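You operate a simulated robot arm through the tools that you are given. There is no shell and no other tool. Be economical: measure what you need, move in short steps, check, and stop when the job is done.

The job below is to be done with a simulated robot arm. You get a single attempt, and the scene is never put back.

TASK
Crimp the wire that the job card names and pull-test it.
Fine: die dial on its size, one stroke of the lever; the tested wire goes in the green metal tray.

It is judged by the outcome, as a careful person would: the job done as asked, and still so three seconds after it is handed in. It fails if anything else is knocked over, pushed out of place, dropped, spilled or broken.

THE ROBOT
A 6-joint arm with a two-finger parallel gripper, fixed in place. Base frame: the origin is at the foot of the arm, x ahead of it, y to its left, z up; the work surface is at about z = 0.855. Lengths are in m, angles in rad, forces in N, time in s.
With the tool pointing down near the work surface it reaches from about 0.36 to 0.82 m from the base axis. Its first joint turns from -2.897 to 2.897 rad. Payload 3.91 kg.
Tool frame: the origin (TCP) lies between the finger pads and is the grasp point; the fingertips stand 0.03 m ahead of it; z points along the fingers, y is the line along which they close. Largest opening 0.11 m; finger width 0.02, thickness 0.01; the body of the gripper, 0.048 by 0.112 m, starts 0.055 m behind the TCP.
Orientation is told as [roll, pitch, yaw] about the base's x, y, z axes, in that order, counted from this pose: with the fingers straight down and closing along the base's y, the tool's x points along the base's -x, its y along +y and its z along -z.

THE INTERFACE
- The arm moves only by the tool jog_arm. Its argument "plan" is a list of rows, each a list of 7 numbers: the shift along the tool's x, y, z in m, then the turn, a rotation vector about the tool's x, y, z in rad, then the finger opening in m, from 0 to 0.11. In form: [[tx, ty, tz, wx, wy, wz, grip], ...]. A call has 1 to 8 rows; each row shifts and turns the commanded pose from where the row before left it, along the tool's axes as they then stand. Rows are played at 5 a second. More than 0.05 m and 0.15 rad between two rows, or a gripper value outside its range, and nothing of the call is played. Where a pose cannot be reached the arm comes as near as it can. A force on the tool above 60 N (or 10 N above the force at the start of the call, whichever is more), or a blocked arm, ends the call early, and 0.2 s more pass. Each finger travels about 0.045 m/s and halts on what it meets, pressing with about 35 N; the grip force reading is that of the motor and also rises with nothing between the fingers. The clock runs only during rows and for 0.2 s after the last one: add rows that do not move to give the fingers time. It gives the time, the measured TCP pose, the force on the tool (base axes), the opening and the grip force at its end, in the units of the frame above (readings bear some noise).
- Cameras (640 x 400 px; columns grow to the right, rows downward): "scene" is fixed at [0.0478, 0.5017, 1.6115]; the picture's right is [-0.12, -0.99, 0.00], its down [-0.90, 0.11, -0.42] and it looks along [0.42, -0.05, -0.91] (base axes); focal length 317 px, centre (320, 200). "wrist" rides on the gripper at [0.077, 0.007, -0.114] in the tool frame; the picture's right is [-0.09, 1.00, 0.00], its down [-0.80, -0.07, -0.59] and it looks along [-0.59, -0.05, 0.80] (tool axes); focal length 270 px, centre (320, 200). There is no depth. A picture from a camera that has moved, and an enlarged one, comes with that camera's place and axes in the base frame and with its lens.
- capture(camera): a new picture of that camera. It takes no simulated time.
- move_column(by): slides the trunk up (or, below 0, down) by that many m; the arm rides with it, the base frame stays. It gives what a move gives, with no picture.
- inspect(camera, box): a new picture of the part [left, top, right, bottom] of that camera's present view, enlarged. It takes no simulated time.
- job_done(): hands the job in; it is judged then, once.

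Go step by step. Nothing tells you positions but the pictures and the camera data: compare them with the known pose of the tool, close in by small moves and look again before you grip or let go. The budget is 120 turns and 84 pictures, counting those below and the enlarged ones. Unless the task says otherwise, let go and move clear before handing in, and close with one line.

The tools are called after "Request:" by a JSON object that holds its "op" and its "data". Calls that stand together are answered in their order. jog_arm: Moves the arm, as the interface text tells. Its arguments: {"type":"object","properties":{"plan":{"type":"array","items":{"type":"array","items":{"type":"number"}}}},"required":["plan"]} The other tools are called the same way: move_column (by) slides the trunk up or down; capture (camera) takes a picture; inspect (camera, box) takes an enlarged picture of a part of a camera's view; job_done () hands the job in.

At the start:

```text
t: 0.0
tool_pos: [0.1331, 0.3702, 1.2833]
tcp_rot: [0.0, 0.0, 0.002]
contact_force: [0.0, -0.2, 0.2]
gripper_width: 0.1102
grip_force: 0.0
trunk travel left (down, up): [-0.575, 0.035]
```

scene: 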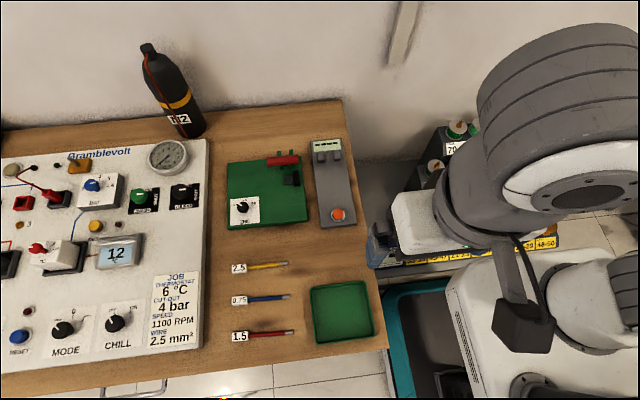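
wrist: 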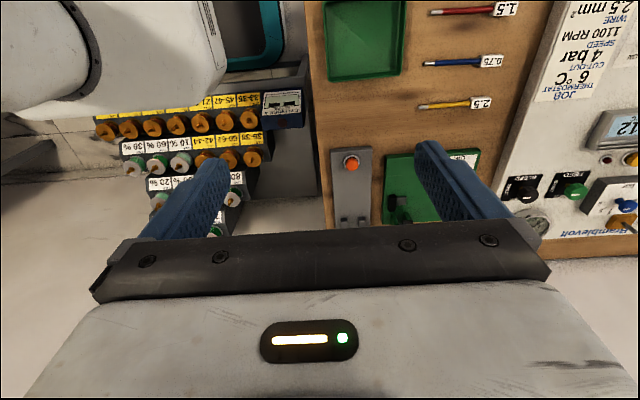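

The job card names wire 2.5 mm² and the yellow wire carries a 2.5 tag. I'll look closely at the crimper, the tester and the wires.

Request:
{"op": "inspect", "data": {"camera": "scene", "box": [210, 130, 370, 230]}}

Request:
{"op": "inspect", "data": {"camera": "scene", "box": [220, 250, 390, 356]}}

Request:
{"op": "inspect", "data": {"camera": "wrist", "box": [310, 130, 500, 249]}}

```text
4.00 times, centred on (290, 180) of scene
camera zoom: at [0.0478, 0.5017, 1.6115], right [-0.12, -0.99, 0.0], down [-0.9, 0.11, -0.42], along [0.42, -0.05, -0.91], focal length 1267 px, centre (440, 280)
```

zoom: 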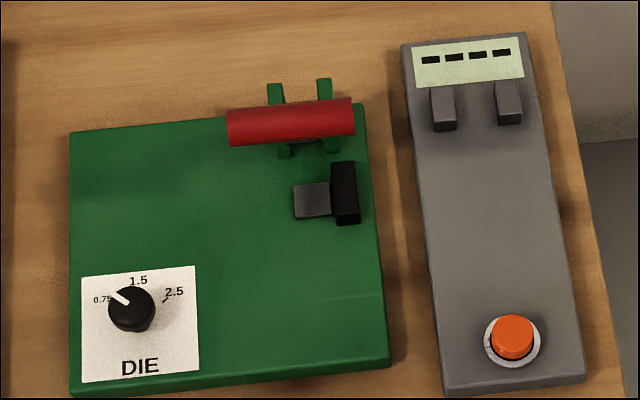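

```text
3.76 times, centred on (305, 303) of scene
camera zoom: at [0.0478, 0.5017, 1.6115], right [-0.12, -0.99, 0.0], down [-0.9, 0.11, -0.42], along [0.42, -0.05, -0.91], focal length 1192 px, centre (376, -188)
```

zoom: 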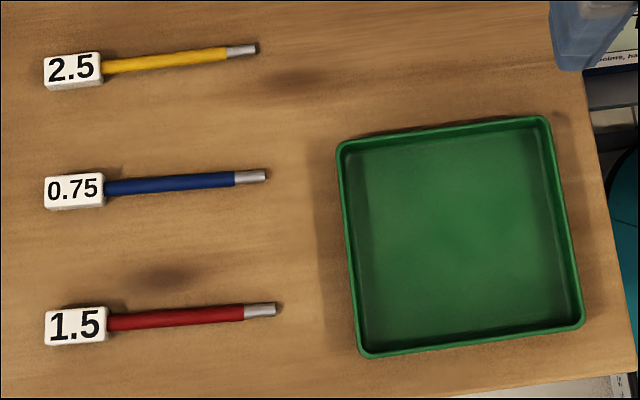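

```text
3.36 times, centred on (405, 190) of wrist
camera zoom: at [0.0554, 0.3778, 1.398], right [0.09, 1.0, 0.0], down [0.8, -0.07, 0.59], along [0.59, -0.05, -0.8], focal length 908 px, centre (34, 235)
```

zoom: 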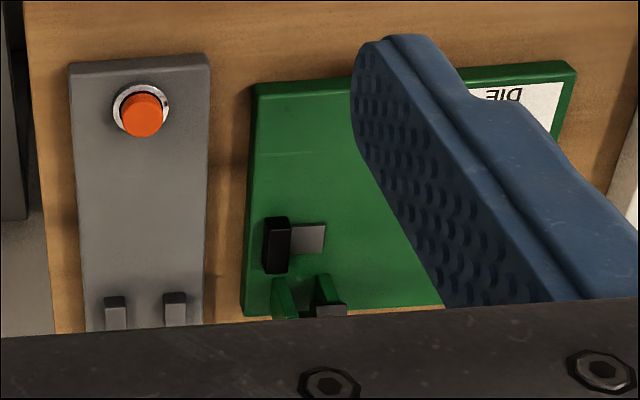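

The yellow 2.5 wire lies around (0.24, 0.56 to 0.68), with its ferrule pointing to -y. The crimper is near (0.45, 0.53) and the tester near (0.42, 0.42). I'll bring the wrist camera closer to see how they work.

Request:
{"op": "jog_arm", "data": {"plan": [[-0.024, 0.021, 0.024, 0, 0, 0, 0.11], [-0.024, 0.021, 0.024, 0, 0, 0, 0.11], [-0.024, 0.021, 0.024, 0, 0, 0, 0.11], [-0.024, 0.021, 0.024, 0, 0, 0, 0.11], [-0.024, 0.021, 0.024, 0, 0, 0, 0.11], [-0.024, 0.021, 0.024, 0, 0, 0, 0.11], [-0.024, 0.021, 0.024, 0, 0, 0, 0.11]]}}

Request:
{"op": "capture", "data": {"camera": "wrist"}}

```text
t: 1.6
tool_pos: [0.3032, 0.5196, 1.1143]
tcp_rot: [0.0, 0.001, 0.001]
contact_force: [-0.1, -0.4, -0.9]
gripper_width: 0.1099
grip_force: 0.0
trunk travel left (down, up): [-0.575, 0.035]
```

```text
78 pictures are left
camera wrist: at [0.2263, 0.5283, 1.2302], right [0.09, 1.0, 0.0], down [0.8, -0.07, 0.59], along [0.59, -0.05, -0.8], focal length 270 px, centre (320, 200)
```

wrist: 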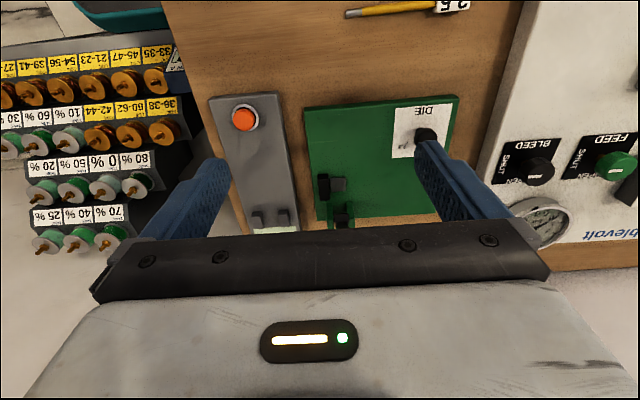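

The gripper body hides the lever, so I'll shift forward over the crimper to get it into the upper part of the picture.

Request:
{"op": "jog_arm", "data": {"plan": [[-0.04, 0.003, 0.012, 0, 0, 0, 0.11], [-0.04, 0.003, 0.012, 0, 0, 0, 0.11], [-0.04, 0.003, 0.012, 0, 0, 0, 0.11]]}}

Request:
{"op": "capture", "data": {"camera": "wrist"}}

Request:
{"op": "inspect", "data": {"camera": "wrist", "box": [180, 20, 480, 220]}}

```text
t: 2.4
tool_pos: [0.4239, 0.5267, 1.082]
tcp_rot: [0.001, 0.0, 0.0]
contact_force: [-1.1, 0.2, -0.2]
gripper_width: 0.1101
grip_force: 0.1
trunk travel left (down, up): [-0.575, 0.035]
```

```text
77 pictures are left
camera wrist: at [0.3477, 0.5343, 1.1957], right [0.09, 1.0, 0.0], down [0.8, -0.07, 0.59], along [0.59, -0.05, -0.8], focal length 270 px, centre (320, 200)
```

wrist: 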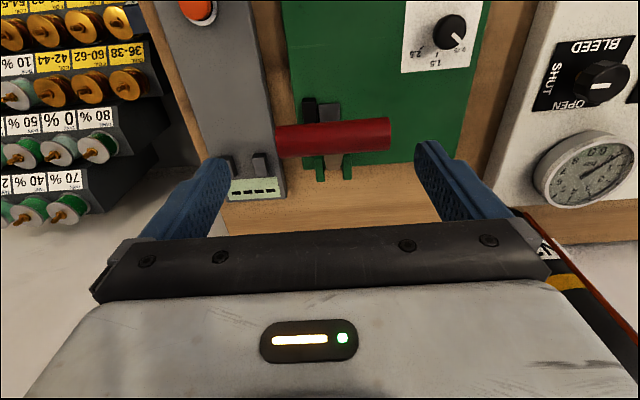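

```text
2.00 times, centred on (330, 120) of wrist
camera zoom: at [0.3477, 0.5343, 1.1957], right [0.09, 1.0, 0.0], down [0.8, -0.07, 0.59], along [0.59, -0.05, -0.8], focal length 541 px, centre (300, 360)
```

zoom: 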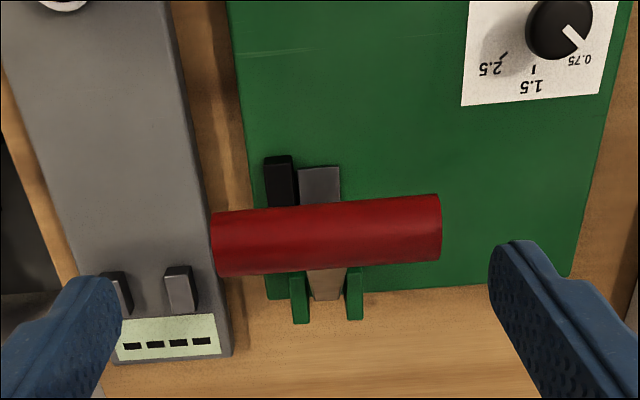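

The lever handle is raised at about (0.41, 0.54, 1.04) and hinged at the back. The dial is at about (0.383, 0.653, 0.90), set on 0.75. I'll rise, move over the dial and look at it closely.

Request:
{"op": "jog_arm", "data": {"plan": [[0, 0, -0.04, 0, 0, 0, 0.11], [0.02, 0.042, 0, 0, 0, 0, 0.11], [0.02, 0.042, 0, 0, 0, 0, 0.09], [0.024, 0.042, 0, 0, 0, 0, 0.06], [0, 0, 0.04, 0, 0, 0, 0.06], [0, 0, 0.03, 0, 0, 0, 0.06]]}}

Request:
{"op": "capture", "data": {"camera": "wrist"}}

Request:
{"op": "inspect", "data": {"camera": "wrist", "box": [240, 60, 400, 160]}}

```text
t: 3.8
tool_pos: [0.3533, 0.6504, 1.0479]
tcp_rot: [0.0, 0.001, 0.001]
contact_force: [0.5, 0.6, 0.7]
gripper_width: 0.0602
grip_force: 0.1
trunk travel left (down, up): [-0.575, 0.035]
```

```text
75 pictures are left
camera wrist: at [0.2778, 0.659, 1.162], right [0.09, 1.0, 0.0], down [0.8, -0.07, 0.59], along [0.59, -0.05, -0.8], focal length 270 px, centre (320, 200)
```

wrist: 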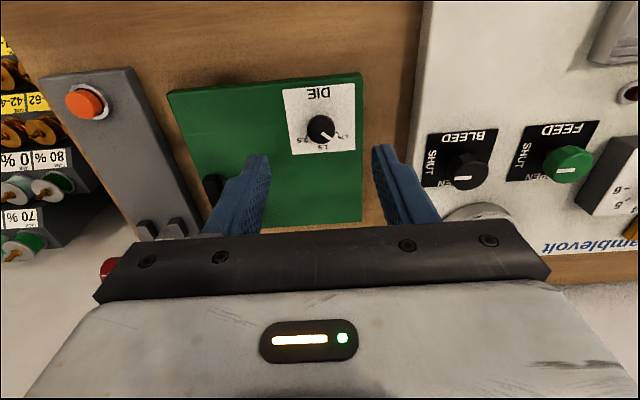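

```text
4.00 times, centred on (320, 110) of wrist
camera zoom: at [0.2778, 0.659, 1.162], right [0.09, 1.0, 0.0], down [0.8, -0.07, 0.59], along [0.59, -0.05, -0.8], focal length 1081 px, centre (320, 560)
```

zoom: 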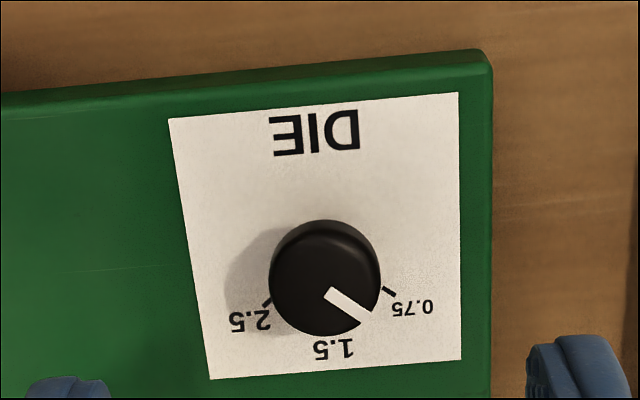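

The dial faces me with ticks about 60° either side of 1.5, so 0.75 to 2.5 is about 120° clockwise. The knob is at (0.384, 0.652) with its top near z = 0.905, and I'll descend with the fingers around it and check.

Request:
{"op": "jog_arm", "data": {"plan": [[-0.03, 0.0015, 0.03, 0, 0, 0, 0.06], [0, 0, 0.04, 0, 0, 0, 0.05], [0, 0, 0.036, 0, 0, 0, 0.05]]}}

Request:
{"op": "inspect", "data": {"camera": "wrist", "box": [200, 60, 440, 210]}}

Request:
{"op": "inspect", "data": {"camera": "scene", "box": [190, 130, 350, 230]}}

```text
t: 4.6
tool_pos: [0.3877, 0.6523, 0.9437]
tcp_rot: [0.001, 0.001, 0.001]
contact_force: [-0.5, 0.4, 0.0]
gripper_width: 0.0501
grip_force: 0.1
trunk travel left (down, up): [-0.575, 0.035]
```

```text
2.67 times, centred on (320, 135) of wrist
camera zoom: at [0.311, 0.6605, 1.0585], right [0.09, 1.0, 0.0], down [0.8, -0.07, 0.59], along [0.59, -0.05, -0.8], focal length 721 px, centre (320, 373)
```

zoom: 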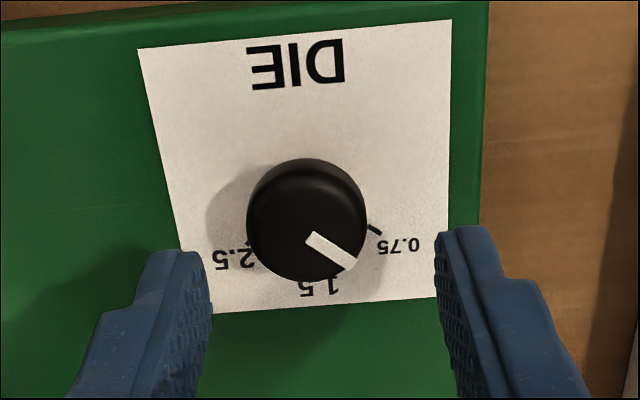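

```text
4.00 times, centred on (270, 180) of scene
camera zoom: at [0.0478, 0.5017, 1.6115], right [-0.12, -0.99, 0.0], down [-0.9, 0.11, -0.42], along [0.42, -0.05, -0.91], focal length 1267 px, centre (520, 280)
```

zoom: 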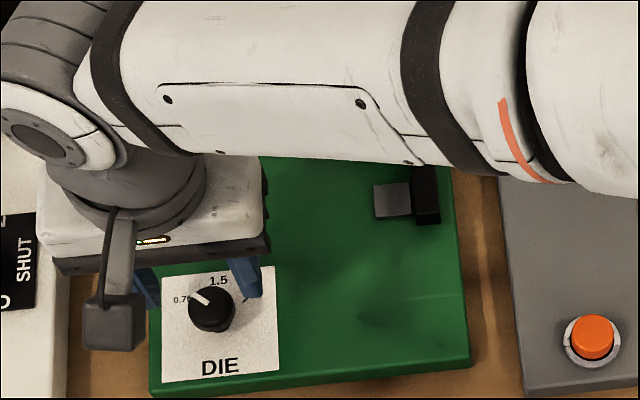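

The fingers straddle the knob, and the knob sits a few mm toward -x of the fingers. I'll correct that and descend in small steps, checking force.

Request:
{"op": "jog_arm", "data": {"plan": [[0.005, 0, 0.008, 0, 0, 0, 0.045], [0, 0, 0.006, 0, 0, 0, 0.045], [0, 0, 0, 0, 0, 0, 0.045]]}}

Request:
{"op": "inspect", "data": {"camera": "wrist", "box": [200, 60, 440, 210]}}

```text
t: 5.4
tool_pos: [0.3837, 0.6529, 0.9299]
tcp_rot: [0.0, 0.0, 0.003]
contact_force: [-0.1, -0.1, 0.0]
gripper_width: 0.045
grip_force: 0.1
trunk travel left (down, up): [-0.575, 0.035]
```

```text
2.67 times, centred on (320, 135) of wrist
camera zoom: at [0.3054, 0.6617, 1.045], right [0.09, 1.0, 0.0], down [0.8, -0.07, 0.59], along [0.59, -0.05, -0.8], focal length 721 px, centre (320, 373)
```

zoom: 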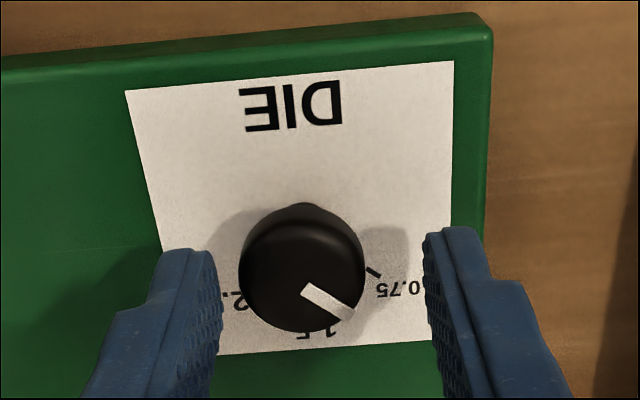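

The knob centre is now between the fingertips, with its top at about z = 0.898. I'll go down another centimetre and look.

Request:
{"op": "jog_arm", "data": {"plan": [[0, -0.001, 0.006, 0, 0, 0, 0.045], [0, 0, 0.005, 0, 0, 0, 0.045], [0, 0, 0, 0, 0, 0, 0.045]]}}

Request:
{"op": "inspect", "data": {"camera": "wrist", "box": [200, 80, 440, 230]}}

```text
t: 6.2
tool_pos: [0.3816, 0.6534, 0.9183]
tcp_rot: [0.0, 0.002, 0.0]
contact_force: [0.2, 0.4, 0.0]
gripper_width: 0.0448
grip_force: 0.1
trunk travel left (down, up): [-0.575, 0.035]
```

```text
2.67 times, centred on (320, 155) of wrist
camera zoom: at [0.3051, 0.6614, 1.0339], right [0.09, 1.0, 0.0], down [0.8, -0.07, 0.59], along [0.59, -0.05, -0.8], focal length 721 px, centre (320, 320)
```

zoom: 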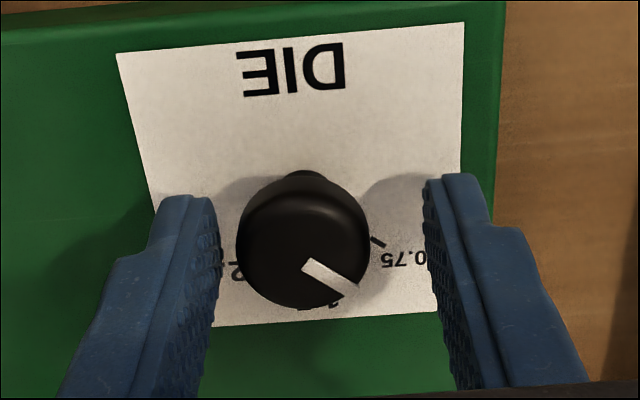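

Now I lower 3 mm more and close on the knob.

Request:
{"op": "jog_arm", "data": {"plan": [[0, -0.001, 0.003, 0, 0, 0, 0.045], [0, 0, 0, 0, 0, 0, 0.033], [0, 0, 0, 0, 0, 0, 0.02], [0, 0, 0, 0, 0, 0, 0.02], [0, 0, 0, 0, 0, 0, 0.02]]}}

Request:
{"op": "inspect", "data": {"camera": "wrist", "box": [200, 80, 440, 230]}}

```text
t: 7.4
tool_pos: [0.3824, 0.6512, 0.9159]
tcp_rot: [-0.001, 0.002, 0.003]
contact_force: [-0.5, -20.0, -1.8]
gripper_width: 0.0275
grip_force: 45.7
trunk travel left (down, up): [-0.575, 0.035]
```

```text
2.67 times, centred on (320, 155) of wrist
camera zoom: at [0.3049, 0.6582, 1.03], right [0.09, 1.0, 0.0], down [0.8, -0.07, 0.59], along [0.59, -0.05, -0.8], focal length 721 px, centre (320, 320)
```

zoom: 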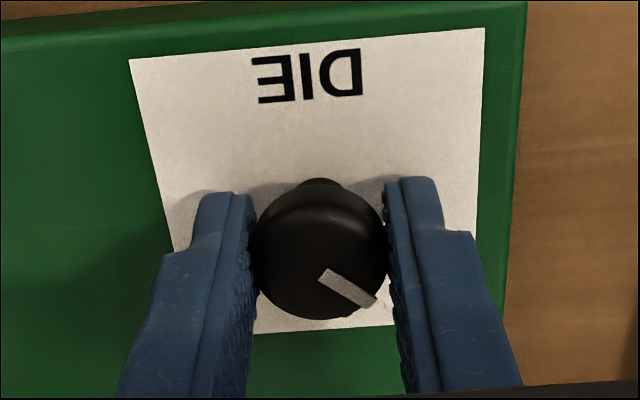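

The knob is gripped with a small sideways load, so I'll ease 1.5 mm toward -y. Then I start turning clockwise about tool +z.

Request:
{"op": "jog_arm", "data": {"plan": [[0, -0.0015, 0, 0, 0, 0, 0.02], [0, 0, 0, 0, 0, 0.12, 0.02], [0, 0, 0, 0, 0, 0.12, 0.02], [0, 0, 0, 0, 0, 0.12, 0.02]]}}

Request:
{"op": "inspect", "data": {"camera": "wrist", "box": [200, 80, 440, 230]}}

```text
t: 8.4
tool_pos: [0.3813, 0.6502, 0.9147]
tcp_rot: [0.0, 0.0, -0.36]
contact_force: [-2.7, -14.8, -9.2]
gripper_width: 0.0272
grip_force: 45.1
trunk travel left (down, up): [-0.575, 0.035]
```

```text
2.67 times, centred on (320, 155) of wrist
camera zoom: at [0.3123, 0.6848, 1.03], right [0.43, 0.9, 0.0], down [0.72, -0.35, 0.59], along [0.53, -0.26, -0.8], focal length 721 px, centre (320, 320)
```

zoom: 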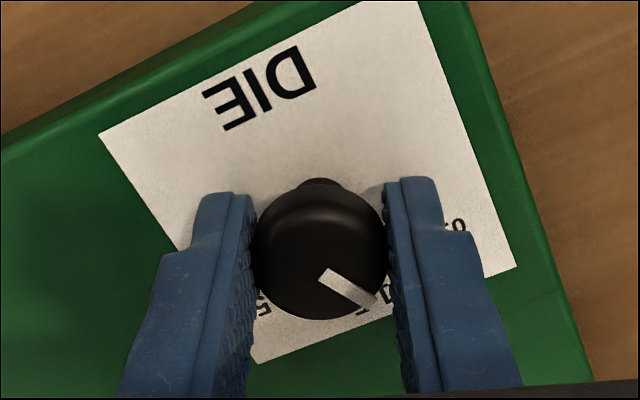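

The knob turns with the gripper, so I carry on.

Request:
{"op": "jog_arm", "data": {"plan": [[0, -0.001, 0, 0, 0, 0.13, 0.02], [0, 0, 0, 0, 0, 0.13, 0.02], [0, 0, 0, 0, 0, 0.13, 0.02], [0, 0, 0, 0, 0, 0.13, 0.02], [0, 0, 0, 0, 0, 0.13, 0.02], [0, 0, 0, 0, 0, 0.13, 0.02], [0, 0, 0, 0, 0, 0.13, 0.02], [0, 0, 0, 0, 0, 0.13, 0.02]]}}

Request:
{"op": "inspect", "data": {"camera": "wrist", "box": [200, 80, 440, 230]}}

```text
t: 10.2
tool_pos: [0.3816, 0.6499, 0.915]
tcp_rot: [0.0, 0.002, -1.401]
contact_force: [5.6, 6.0, 1.4]
gripper_width: 0.0274
grip_force: 44.4
trunk travel left (down, up): [-0.575, 0.035]
```

```text
2.67 times, centred on (320, 155) of wrist
camera zoom: at [0.3754, 0.728, 1.0301], right [1.0, 0.08, 0.0], down [0.06, -0.8, 0.59], along [0.05, -0.59, -0.8], focal length 721 px, centre (320, 320)
```

zoom: 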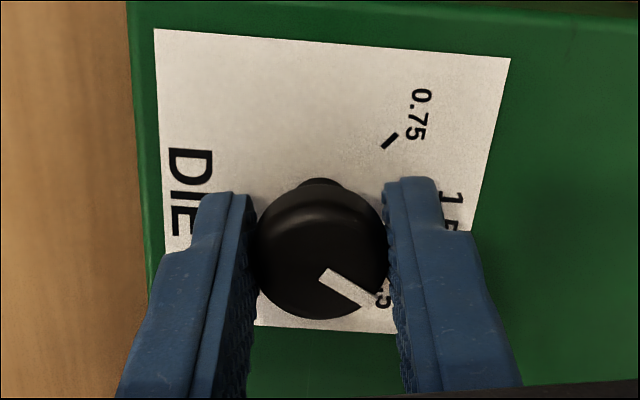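

About 80° is done and the ticks span about 100°, so I turn 0.36 rad more. Then I open, rise and check.

Request:
{"op": "jog_arm", "data": {"plan": [[0, 0, 0, 0, 0, 0.12, 0.02], [0, 0, 0, 0, 0, 0.12, 0.02], [0, 0, 0, 0, 0, 0.12, 0.02], [0, 0, 0, 0, 0, 0, 0.02], [0, 0, 0, 0, 0, 0, 0.05], [0, 0, -0.02, 0, 0, 0, 0.05], [0, 0, -0.03, 0, 0, 0, 0.05]]}}

Request:
{"op": "inspect", "data": {"camera": "wrist", "box": [200, 30, 440, 180]}}

```text
t: 11.8
tool_pos: [0.3792, 0.6517, 0.966]
tcp_rot: [0.0, 0.0, -1.76]
contact_force: [0.0, 0.2, 1.1]
gripper_width: 0.0501
grip_force: 0.1
trunk travel left (down, up): [-0.575, 0.035]
```

```text
2.67 times, centred on (320, 105) of wrist
camera zoom: at [0.4007, 0.7271, 1.0804], right [0.96, -0.27, 0.0], down [-0.22, -0.77, 0.59], along [-0.16, -0.57, -0.8], focal length 721 px, centre (320, 453)
```

zoom: 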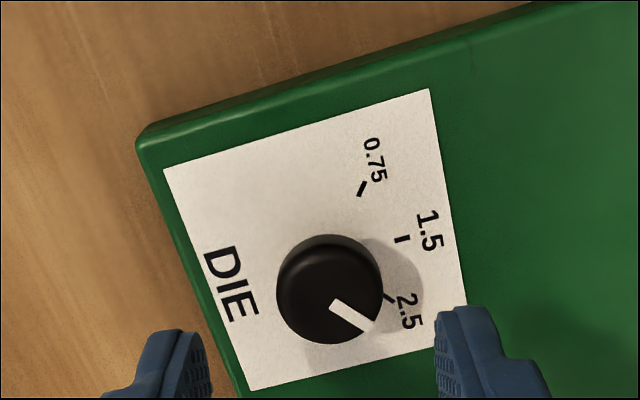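

The pointer looks close to the 2.5 tick but possibly a few degrees short, so I'll magnify.

Request:
{"op": "inspect", "data": {"camera": "wrist", "box": [288, 90, 368, 170]}}

Request:
{"op": "inspect", "data": {"camera": "scene", "box": [220, 185, 268, 230]}}

```text
5.00 times, centred on (328, 130) of wrist
camera zoom: at [0.4007, 0.7271, 1.0804], right [0.96, -0.27, 0.0], down [-0.22, -0.77, 0.59], along [-0.16, -0.57, -0.8], focal length 1351 px, centre (280, 550)
```

zoom: 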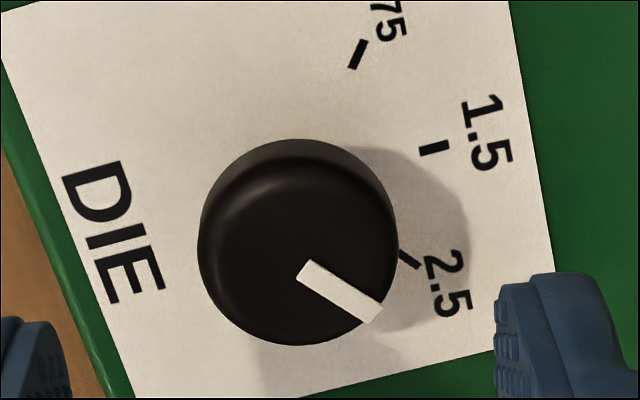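

```text
8.89 times, centred on (244, 208) of scene
camera zoom: at [0.0478, 0.5017, 1.6115], right [-0.12, -0.99, 0.0], down [-0.9, 0.11, -0.42], along [0.42, -0.05, -0.91], focal length 2815 px, centre (996, 133)
```

zoom: 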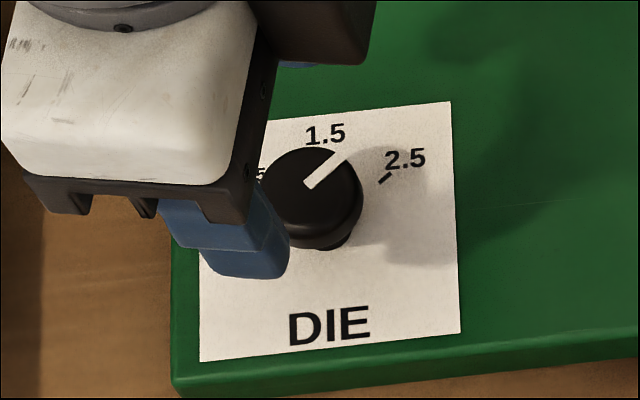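

The pointer is about 6° short of the 2.5 tick. I'll regrip and turn about 0.11 rad more.

Request:
{"op": "jog_arm", "data": {"plan": [[0, 0, 0.025, 0, 0, 0, 0.045], [0, 0, 0.025, 0, 0, 0, 0.045], [0, 0, 0, 0, 0, 0, 0.03], [0, 0, 0, 0, 0, 0, 0.02], [0, 0, 0, 0, 0, 0, 0.02], [0, 0, 0, 0, 0, 0.11, 0.02], [0, 0, 0, 0, 0, 0, 0.02], [0, 0, 0, 0, 0, 0, 0.02]]}}

Request:
{"op": "jog_arm", "data": {"plan": [[0, 0, 0, 0, 0, 0, 0.05], [0, 0, 0, 0, 0, 0, 0.05], [0, 0, -0.025, 0, 0, 0, 0.05], [0, 0, -0.035, 0, 0, 0, 0.05]]}}

Request:
{"op": "inspect", "data": {"camera": "wrist", "box": [280, 80, 376, 160]}}

Request:
{"op": "inspect", "data": {"camera": "scene", "box": [220, 185, 268, 230]}}

```text
t: 13.6
tool_pos: [0.3821, 0.6495, 0.9149]
tcp_rot: [0.0, -0.004, -1.871]
contact_force: [2.0, -1.2, -5.4]
gripper_width: 0.0275
grip_force: 44.9
trunk travel left (down, up): [-0.575, 0.035]
```

```text
t: 14.6
tool_pos: [0.381, 0.6502, 0.9744]
tcp_rot: [0.002, 0.001, -1.87]
contact_force: [0.1, 0.3, 0.6]
gripper_width: 0.0503
grip_force: 0.0
trunk travel left (down, up): [-0.575, 0.035]
```

```text
5.00 times, centred on (328, 120) of wrist
camera zoom: at [0.411, 0.7221, 1.0902], right [0.93, -0.38, 0.0], down [-0.3, -0.74, 0.6], along [-0.22, -0.55, -0.8], focal length 1351 px, centre (280, 600)
```

zoom: 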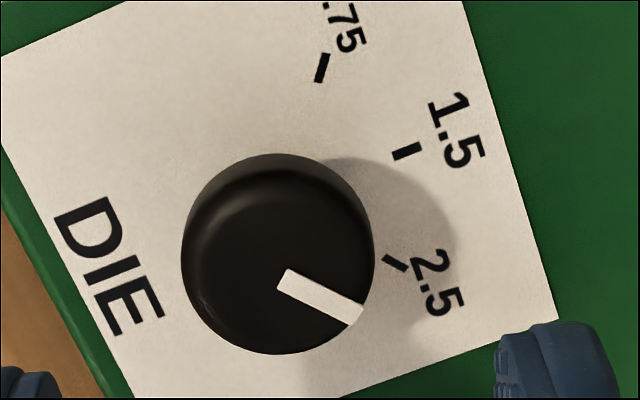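

```text
8.89 times, centred on (244, 208) of scene
camera zoom: at [0.0478, 0.5017, 1.6115], right [-0.12, -0.99, 0.0], down [-0.9, 0.11, -0.42], along [0.42, -0.05, -0.91], focal length 2815 px, centre (996, 133)
```

zoom: 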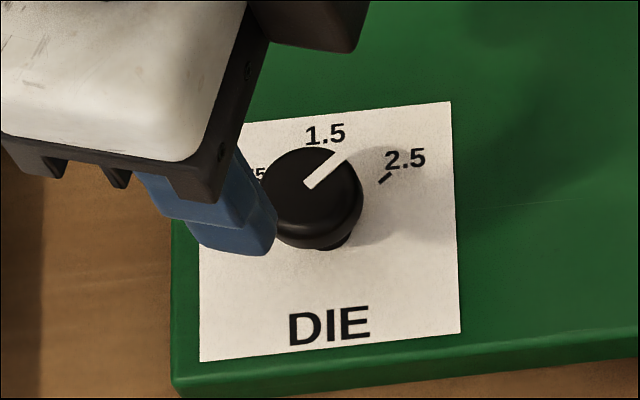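

The dial hasn't moved beyond its earlier position. The pointer and the 2.5 tick both compute to about -47° in the base frame, so the dial is held on 2.5. Next I tilt the wrist camera to look at the crimper's die from the +y side.

Request:
{"op": "jog_arm", "data": {"plan": [[0, 0, -0.02, 0, 0, -0.15, 0.05], [0, 0, -0.02, 0, 0, -0.15, 0.05], [0, 0.035, 0, 0, 0, 0, 0.06], [0, 0.03, 0, 0, 0, 0, 0.08], [0, 0, 0, 0, -0.13, 0, 0.1], [0, 0, 0, 0, -0.13, 0, 0.11], [0, 0, 0, 0, -0.13, 0, 0.11], [0, 0, 0, 0, -0.13, 0, 0.11]]}}

Request:
{"op": "capture", "data": {"camera": "wrist"}}

```text
t: 16.4
tool_pos: [0.4156, 0.5968, 1.0077]
tcp_rot: [-0.001, -0.46, -1.57]
contact_force: [0.4, 0.8, -0.9]
gripper_width: 0.11
grip_force: 0.1
out of reach, approached as far as the arm can: row 5, 6, 7, 8
trunk travel left (down, up): [-0.575, 0.035]
```

```text
61 pictures are left
camera wrist: at [0.4224, 0.7179, 1.0764], right [1.0, -0.08, 0.04], down [-0.07, -0.45, 0.89], along [-0.05, -0.89, -0.46], focal length 270 px, centre (320, 200)
```

wrist: 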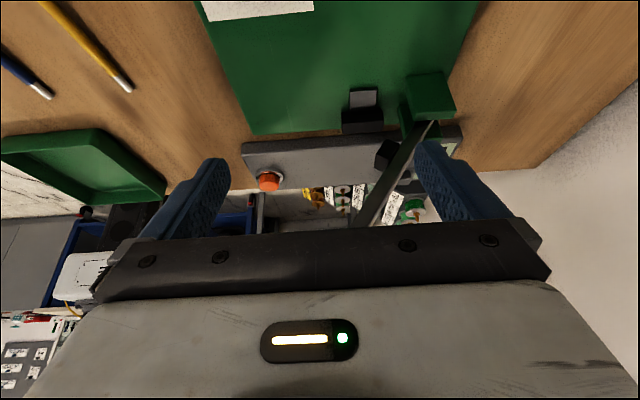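

I have a side view of the crimper and take a closer look.

Request:
{"op": "inspect", "data": {"camera": "wrist", "box": [300, 60, 480, 230]}}

```text
2.35 times, centred on (390, 145) of wrist
camera zoom: at [0.4224, 0.7179, 1.0764], right [1.0, -0.08, 0.04], down [-0.07, -0.45, 0.89], along [-0.05, -0.89, -0.46], focal length 636 px, centre (155, 329)
```

zoom: 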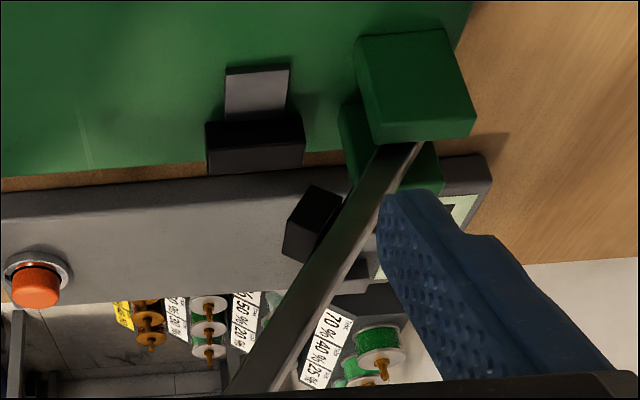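

The layout is clear. A flat grey anvil has a black stop behind it on the -y side, and the lever carries a black ram that comes down on the anvil. I back away, untilt and go look at the yellow wire.

Request:
{"op": "jog_arm", "data": {"plan": [[0.045, 0, 0, 0, 0, 0, 0.11], [0.02, 0, 0, 0, 0.13, 0, 0.11], [0, 0, 0, 0, 0.13, 0, 0.11], [0, 0, 0, 0, 0.13, 0, 0.08], [0, 0, 0, 0, 0.07, 0, 0.06]]}}

```text
t: 17.6
tool_pos: [0.3994, 0.6231, 0.9864]
tcp_rot: [0.001, 0.009, -1.57]
contact_force: [-1.0, 6.9, 3.3]
gripper_width: 0.0601
grip_force: 0.0
out of reach, approached as far as the arm can: row 1
trunk travel left (down, up): [-0.575, 0.035]
```

There is a small +y force, so I check for contact with the lever before moving on.

Request:
{"op": "capture", "data": {"camera": "scene"}}

Request:
{"op": "capture", "data": {"camera": "wrist"}}

```text
59 pictures are left
```

scene: 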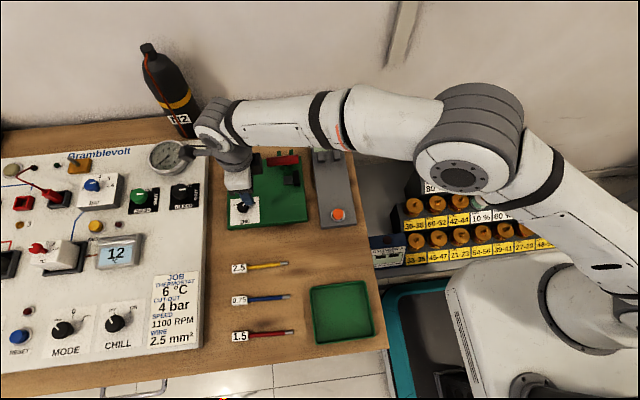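

```text
58 pictures are left
camera wrist: at [0.4059, 0.6995, 1.1025], right [1.0, -0.09, 0.0], down [-0.07, -0.81, 0.59], along [-0.05, -0.59, -0.81], focal length 270 px, centre (320, 200)
```

wrist: 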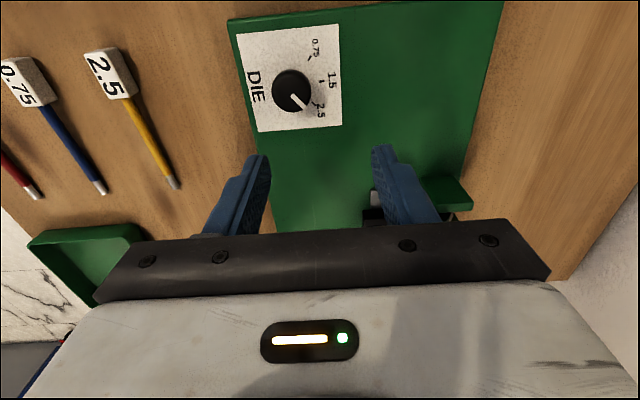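

The lever is undisturbed and the dial clearly points to 2.5. I'll move over the yellow wire's tag.

Request:
{"op": "jog_arm", "data": {"plan": [[0.01, -0.02, -0.02, 0, 0, 0, 0.06], [0.01, -0.045, 0, 0, 0, 0, 0.06], [0.01, -0.045, 0, 0, 0, 0, 0.06], [0.01, -0.045, 0, 0, 0, 0, 0.06], [0, 0, 0.025, 0, 0, 0, 0.06], [0, 0, 0.025, 0, 0, 0, 0.06]]}}

Request:
{"op": "capture", "data": {"camera": "wrist"}}

Request:
{"op": "inspect", "data": {"camera": "wrist", "box": [200, 50, 440, 200]}}

```text
t: 19.0
tool_pos: [0.2432, 0.6603, 0.9594]
tcp_rot: [0.0, 0.006, -1.571]
contact_force: [0.1, 0.0, -0.3]
gripper_width: 0.0598
grip_force: 0.1
trunk travel left (down, up): [-0.575, 0.035]
```

```text
57 pictures are left
camera wrist: at [0.2505, 0.7385, 1.0745], right [1.0, -0.09, 0.0], down [-0.07, -0.8, 0.59], along [-0.05, -0.59, -0.81], focal length 270 px, centre (320, 200)
```

wrist: 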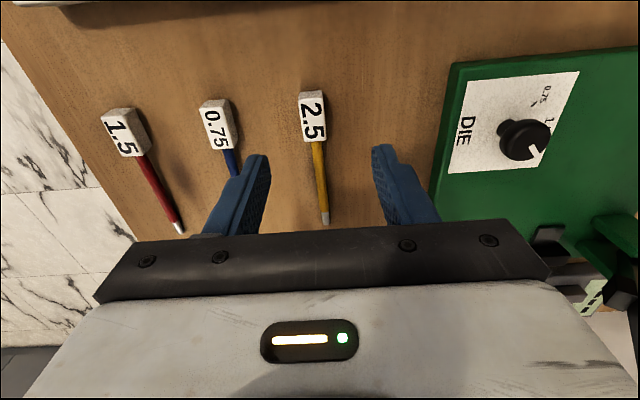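

```text
2.67 times, centred on (320, 125) of wrist
camera zoom: at [0.2505, 0.7385, 1.0745], right [1.0, -0.09, 0.0], down [-0.07, -0.8, 0.59], along [-0.05, -0.59, -0.81], focal length 721 px, centre (320, 400)
```

zoom: 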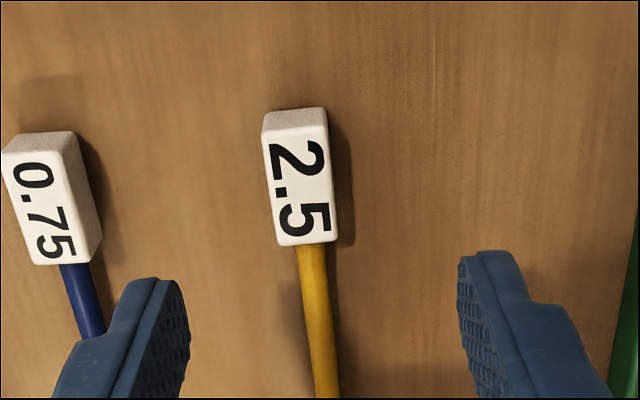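

The 2.5 tag is a block about 22 × 37 × 22 mm centred near (0.239, 0.666). I'll lower around it and stop just above the table.

Request:
{"op": "jog_arm", "data": {"plan": [[0.0055, -0.0042, 0.03, 0, 0, 0, 0.06], [0, 0, 0.025, 0, 0, 0, 0.06], [0, 0, 0.014, 0, 0, 0, 0.05], [0, 0, 0, 0, 0, 0, 0.05]]}}

Request:
{"op": "capture", "data": {"camera": "wrist"}}

```text
t: 20.0
tool_pos: [0.2391, 0.666, 0.8909]
tcp_rot: [0.001, 0.01, -1.569]
contact_force: [0.3, -2.3, 15.4]
gripper_width: 0.0497
grip_force: 0.0
trunk travel left (down, up): [-0.575, 0.035]
```

```text
55 pictures are left
camera wrist: at [0.247, 0.744, 1.0055], right [1.0, -0.09, 0.0], down [-0.07, -0.81, 0.59], along [-0.05, -0.59, -0.81], focal length 270 px, centre (320, 200)
```

wrist: 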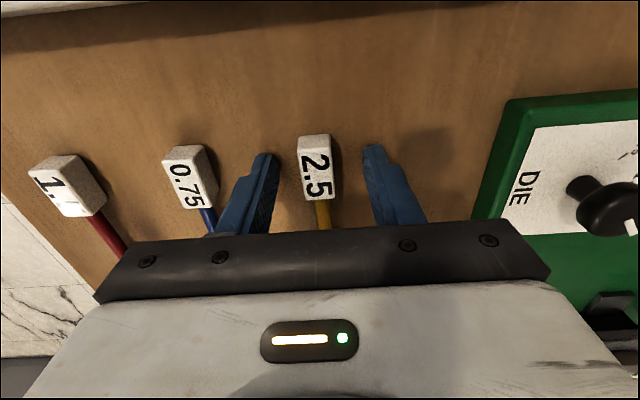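

The fingers straddle the tag and there's slight upward contact, so I lift 2 mm and close.

Request:
{"op": "jog_arm", "data": {"plan": [[0, 0, -0.003, 0, 0, 0, 0.05], [0, 0, 0, 0, 0, 0, 0.035], [0, 0, 0, 0, 0, 0, 0.015], [0, 0, 0, 0, 0, 0, 0.015], [0, 0, 0, 0, 0, 0, 0.015]]}}

Request:
{"op": "inspect", "data": {"camera": "wrist", "box": [200, 90, 440, 240]}}

```text
t: 21.2
tool_pos: [0.2416, 0.6665, 0.8896]
tcp_rot: [0.002, 0.005, -1.571]
contact_force: [-0.8, -0.8, 2.6]
gripper_width: 0.0169
grip_force: 35.2
trunk travel left (down, up): [-0.575, 0.035]
```

```text
2.67 times, centred on (320, 165) of wrist
camera zoom: at [0.2472, 0.7443, 1.0051], right [1.0, -0.09, 0.0], down [-0.07, -0.8, 0.59], along [-0.05, -0.59, -0.81], focal length 721 px, centre (320, 293)
```

zoom: 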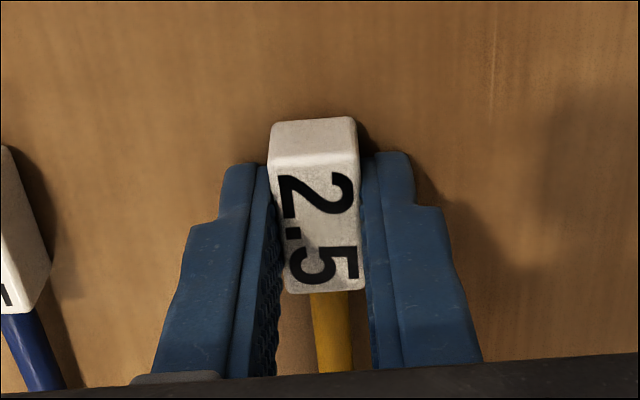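

The tag is held at 17 mm width. I lift it and look at the ferrule.

Request:
{"op": "jog_arm", "data": {"plan": [[0, 0, -0.03, 0, 0, 0, 0.01], [0, 0, -0.04, 0, 0, 0, 0.01], [0, 0, -0.04, 0, 0, 0, 0.01]]}}

Request:
{"op": "capture", "data": {"camera": "wrist"}}

Request:
{"op": "inspect", "data": {"camera": "scene", "box": [190, 210, 350, 310]}}

```text
t: 22.0
tool_pos: [0.2397, 0.6672, 0.9979]
tcp_rot: [0.0, 0.005, -1.568]
contact_force: [1.1, -0.2, 0.4]
gripper_width: 0.0164
grip_force: 34.7
trunk travel left (down, up): [-0.575, 0.035]
```

```text
53 pictures are left
camera wrist: at [0.2473, 0.7442, 1.1124], right [1.0, -0.09, 0.0], down [-0.07, -0.8, 0.59], along [-0.05, -0.59, -0.81], focal length 270 px, centre (320, 200)
```

wrist: 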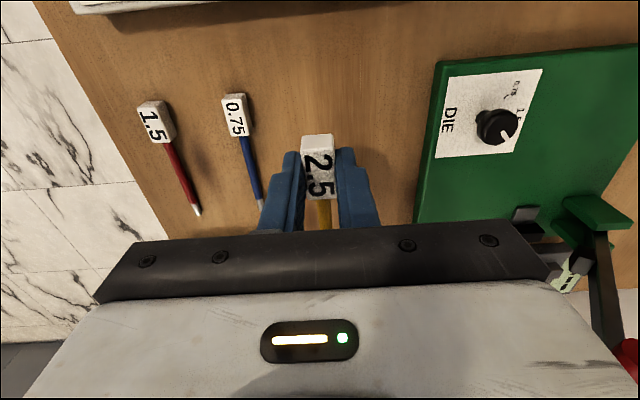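

```text
4.00 times, centred on (270, 260) of scene
camera zoom: at [0.0478, 0.5017, 1.6115], right [-0.12, -0.99, 0.0], down [-0.9, 0.11, -0.42], along [0.42, -0.05, -0.91], focal length 1267 px, centre (520, -40)
```

zoom: 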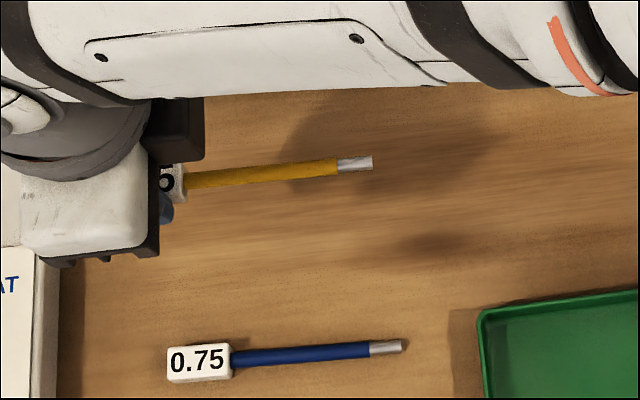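

The wire points along -y with its tip 0.111 m ahead of the TCP. I carry it over to +y of the die, staying clear of the lever.

Request:
{"op": "jog_arm", "data": {"plan": [[0.02, 0.01, 0, 0, 0, 0.02, 0.01], [0, 0.042, 0, 0, 0, 0, 0.01], [0, 0.042, 0, 0, 0, 0, 0.01], [0, 0.042, 0, 0, 0, 0, 0.01], [0, 0.042, 0, 0, 0, 0, 0.01], [0, 0.036, 0, 0, 0, 0, 0.01], [0, 0, 0.03, 0, 0, 0, 0.01]]}}

Request:
{"op": "capture", "data": {"camera": "scene"}}

Request:
{"op": "inspect", "data": {"camera": "scene", "box": [190, 120, 350, 220]}}

Request:
{"op": "capture", "data": {"camera": "wrist"}}

```text
t: 23.6
tool_pos: [0.4463, 0.6674, 0.9787]
tcp_rot: [-0.003, 0.004, -1.589]
contact_force: [0.4, 0.1, 0.3]
gripper_width: 0.0167
grip_force: 34.8
out of reach, approached as far as the arm can: row 6
trunk travel left (down, up): [-0.575, 0.035]
```

```text
51 pictures are left
```

scene: 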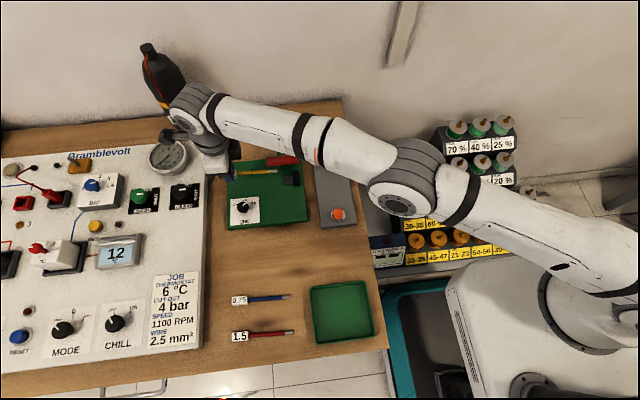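

```text
4.00 times, centred on (270, 170) of scene
camera zoom: at [0.0478, 0.5017, 1.6115], right [-0.12, -0.99, 0.0], down [-0.9, 0.11, -0.42], along [0.42, -0.05, -0.91], focal length 1267 px, centre (520, 320)
```

zoom: 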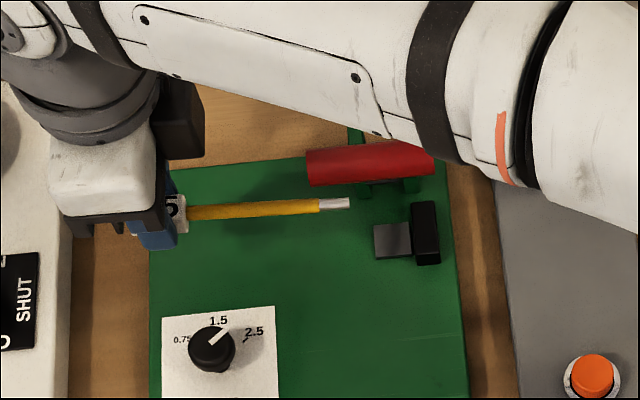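

```text
49 pictures are left
camera wrist: at [0.4547, 0.745, 1.0937], right [0.99, -0.11, 0.0], down [-0.08, -0.8, 0.59], along [-0.06, -0.59, -0.81], focal length 270 px, centre (320, 200)
```

wrist: 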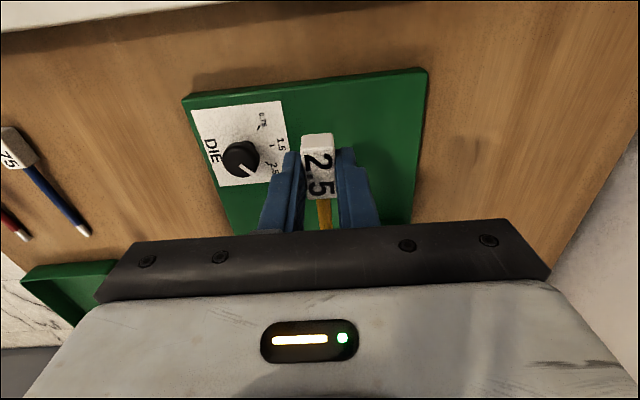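

The tip is at about (0.4405, 0.557, 0.953), and the anvil centre is at about (0.4525, 0.537). I descend vertically first, then look.

Request:
{"op": "jog_arm", "data": {"plan": [[0, 0, 0.025, 0, 0, 0, 0.01], [0, 0, 0.02, 0, 0, 0, 0.01], [0, 0, 0, 0, 0, 0, 0.01]]}}

Request:
{"op": "inspect", "data": {"camera": "scene", "box": [220, 130, 320, 200]}}

Request:
{"op": "inspect", "data": {"camera": "wrist", "box": [200, 80, 440, 230]}}

```text
t: 24.4
tool_pos: [0.4447, 0.668, 0.9357]
tcp_rot: [0.001, 0.006, -1.59]
contact_force: [0.3, 0.8, 0.4]
gripper_width: 0.0166
grip_force: 35.1
trunk travel left (down, up): [-0.575, 0.035]
```

```text
5.71 times, centred on (270, 165) of scene
camera zoom: at [0.0478, 0.5017, 1.6115], right [-0.12, -0.99, 0.0], down [-0.9, 0.11, -0.42], along [0.42, -0.05, -0.91], focal length 1810 px, centre (606, 400)
```

zoom: 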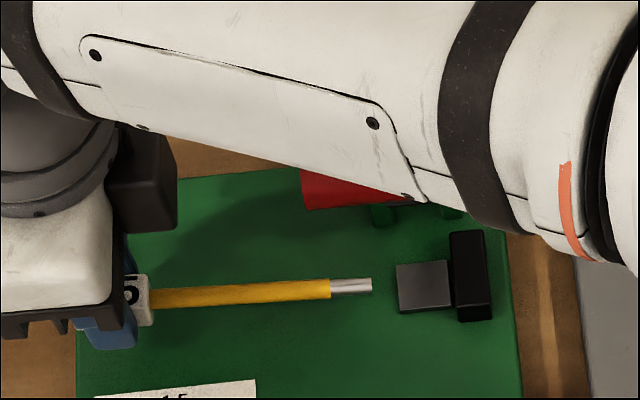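

```text
2.67 times, centred on (320, 155) of wrist
camera zoom: at [0.4532, 0.7459, 1.0512], right [0.99, -0.11, 0.0], down [-0.09, -0.8, 0.59], along [-0.06, -0.59, -0.81], focal length 721 px, centre (320, 320)
```

zoom: 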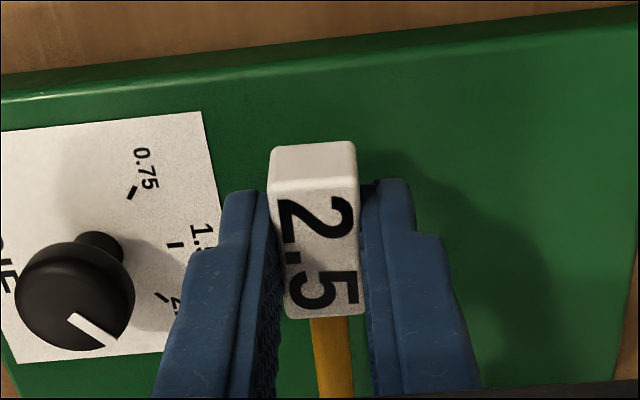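

I lower 1.4 cm, shift 1.2 cm in +x to line up with the anvil, and check before sliding in.

Request:
{"op": "jog_arm", "data": {"plan": [[0, 0.012, 0.007, 0, 0, 0, 0.01], [0, 0, 0.007, 0, 0, 0, 0.01], [0, 0, 0, 0, 0, 0, 0.01]]}}

Request:
{"op": "inspect", "data": {"camera": "scene", "box": [220, 130, 320, 200]}}

Request:
{"op": "inspect", "data": {"camera": "wrist", "box": [200, 80, 440, 230]}}

```text
t: 25.2
tool_pos: [0.4552, 0.6642, 0.9238]
tcp_rot: [0.001, 0.004, -1.59]
contact_force: [0.3, 0.6, 0.8]
gripper_width: 0.0169
grip_force: 35.6
out of reach, approached as far as the arm can: row 1
trunk travel left (down, up): [-0.575, 0.035]
```

```text
5.71 times, centred on (270, 165) of scene
camera zoom: at [0.0478, 0.5017, 1.6115], right [-0.12, -0.99, 0.0], down [-0.9, 0.11, -0.42], along [0.42, -0.05, -0.91], focal length 1810 px, centre (606, 400)
```

zoom: 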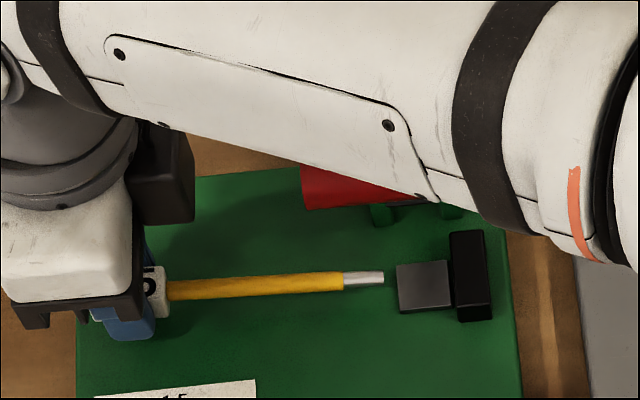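

```text
2.67 times, centred on (320, 155) of wrist
camera zoom: at [0.4634, 0.7412, 1.0388], right [0.99, -0.11, 0.0], down [-0.09, -0.8, 0.59], along [-0.06, -0.59, -0.81], focal length 721 px, centre (320, 320)
```

zoom: 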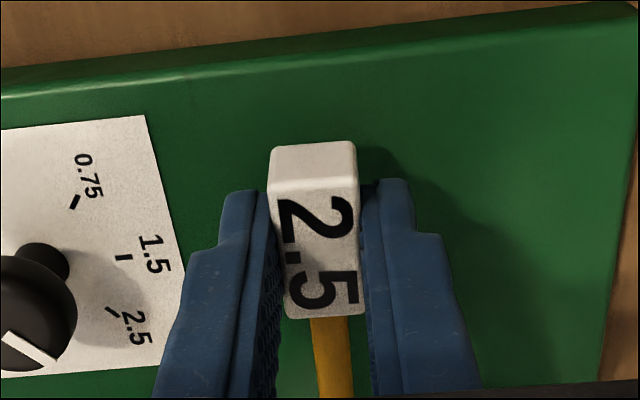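

The wire is aligned with the anvil's centreline. I slide it 22 mm toward the stop and check.

Request:
{"op": "jog_arm", "data": {"plan": [[-0.01, 0, 0, 0, 0, 0, 0.01], [-0.012, 0, 0, 0, 0, 0, 0.01], [0, 0, 0, 0, 0, 0, 0.01]]}}

Request:
{"op": "inspect", "data": {"camera": "scene", "box": [220, 130, 320, 200]}}

```text
t: 26.0
tool_pos: [0.456, 0.6414, 0.9226]
tcp_rot: [0.0, 0.006, -1.59]
contact_force: [0.2, 0.0, 0.7]
gripper_width: 0.0169
grip_force: 35.0
trunk travel left (down, up): [-0.575, 0.035]
```

```text
5.71 times, centred on (270, 165) of scene
camera zoom: at [0.0478, 0.5017, 1.6115], right [-0.12, -0.99, 0.0], down [-0.9, 0.11, -0.42], along [0.42, -0.05, -0.91], focal length 1810 px, centre (606, 400)
```

zoom: 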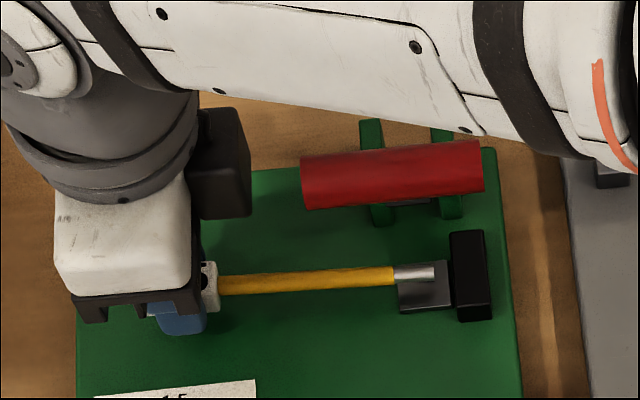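

About 6 mm remain to the stop. I slide 5 mm, then lower in small steps until the tag touches the plate.

Request:
{"op": "jog_arm", "data": {"plan": [[-0.005, 0, 0, 0, 0, 0, 0.01], [0, 0, 0.003, 0, 0, 0, 0.01], [0, 0, 0.003, 0, 0, 0, 0.01], [0, 0, 0, 0, 0, 0, 0.01]]}}

Request:
{"op": "inspect", "data": {"camera": "scene", "box": [220, 130, 320, 200]}}

Request:
{"op": "inspect", "data": {"camera": "wrist", "box": [200, 80, 440, 230]}}

```text
t: 27.0
tool_pos: [0.4544, 0.6364, 0.9154]
tcp_rot: [0.001, 0.007, -1.59]
contact_force: [0.4, 10.2, 3.6]
gripper_width: 0.0165
grip_force: 34.8
trunk travel left (down, up): [-0.575, 0.035]
```

```text
5.71 times, centred on (270, 165) of scene
camera zoom: at [0.0478, 0.5017, 1.6115], right [-0.12, -0.99, 0.0], down [-0.9, 0.11, -0.42], along [0.42, -0.05, -0.91], focal length 1810 px, centre (606, 400)
```

zoom: 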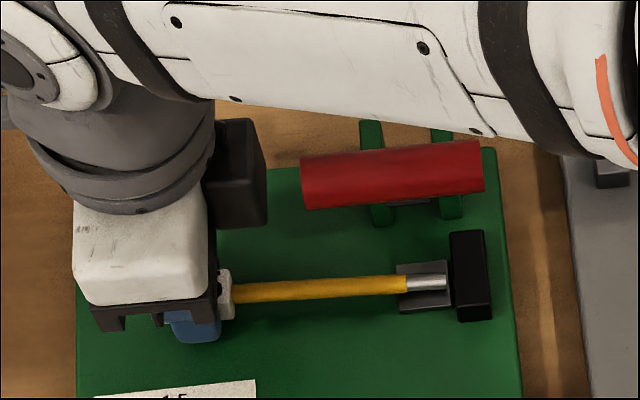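

```text
2.67 times, centred on (320, 155) of wrist
camera zoom: at [0.463, 0.7134, 1.0308], right [0.99, -0.11, 0.0], down [-0.09, -0.8, 0.59], along [-0.06, -0.59, -0.81], focal length 721 px, centre (320, 320)
```

zoom: 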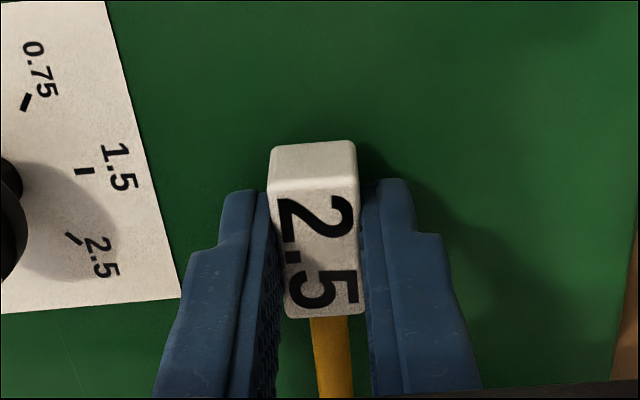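

The ferrule reaches the stop, so I ease back 1 mm and keep lowering until there's contact.

Request:
{"op": "jog_arm", "data": {"plan": [[0.001, 0, 0, 0, 0, 0, 0.01], [0, 0, 0.002, 0, 0, 0, 0.01], [0, 0, 0, 0, 0, 0, 0.01]]}}

Request:
{"op": "inspect", "data": {"camera": "wrist", "box": [270, 100, 390, 220]}}

```text
t: 27.8
tool_pos: [0.4547, 0.6362, 0.9136]
tcp_rot: [0.002, 0.006, -1.59]
contact_force: [-0.6, 3.0, 9.7]
gripper_width: 0.0167
grip_force: 34.6
trunk travel left (down, up): [-0.575, 0.035]
```

```text
3.33 times, centred on (330, 160) of wrist
camera zoom: at [0.4632, 0.7137, 1.0287], right [0.99, -0.11, 0.0], down [-0.09, -0.8, 0.59], along [-0.06, -0.59, -0.81], focal length 901 px, centre (287, 333)
```

zoom: 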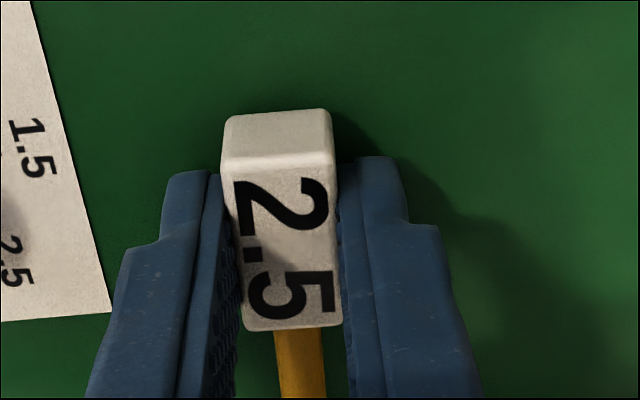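

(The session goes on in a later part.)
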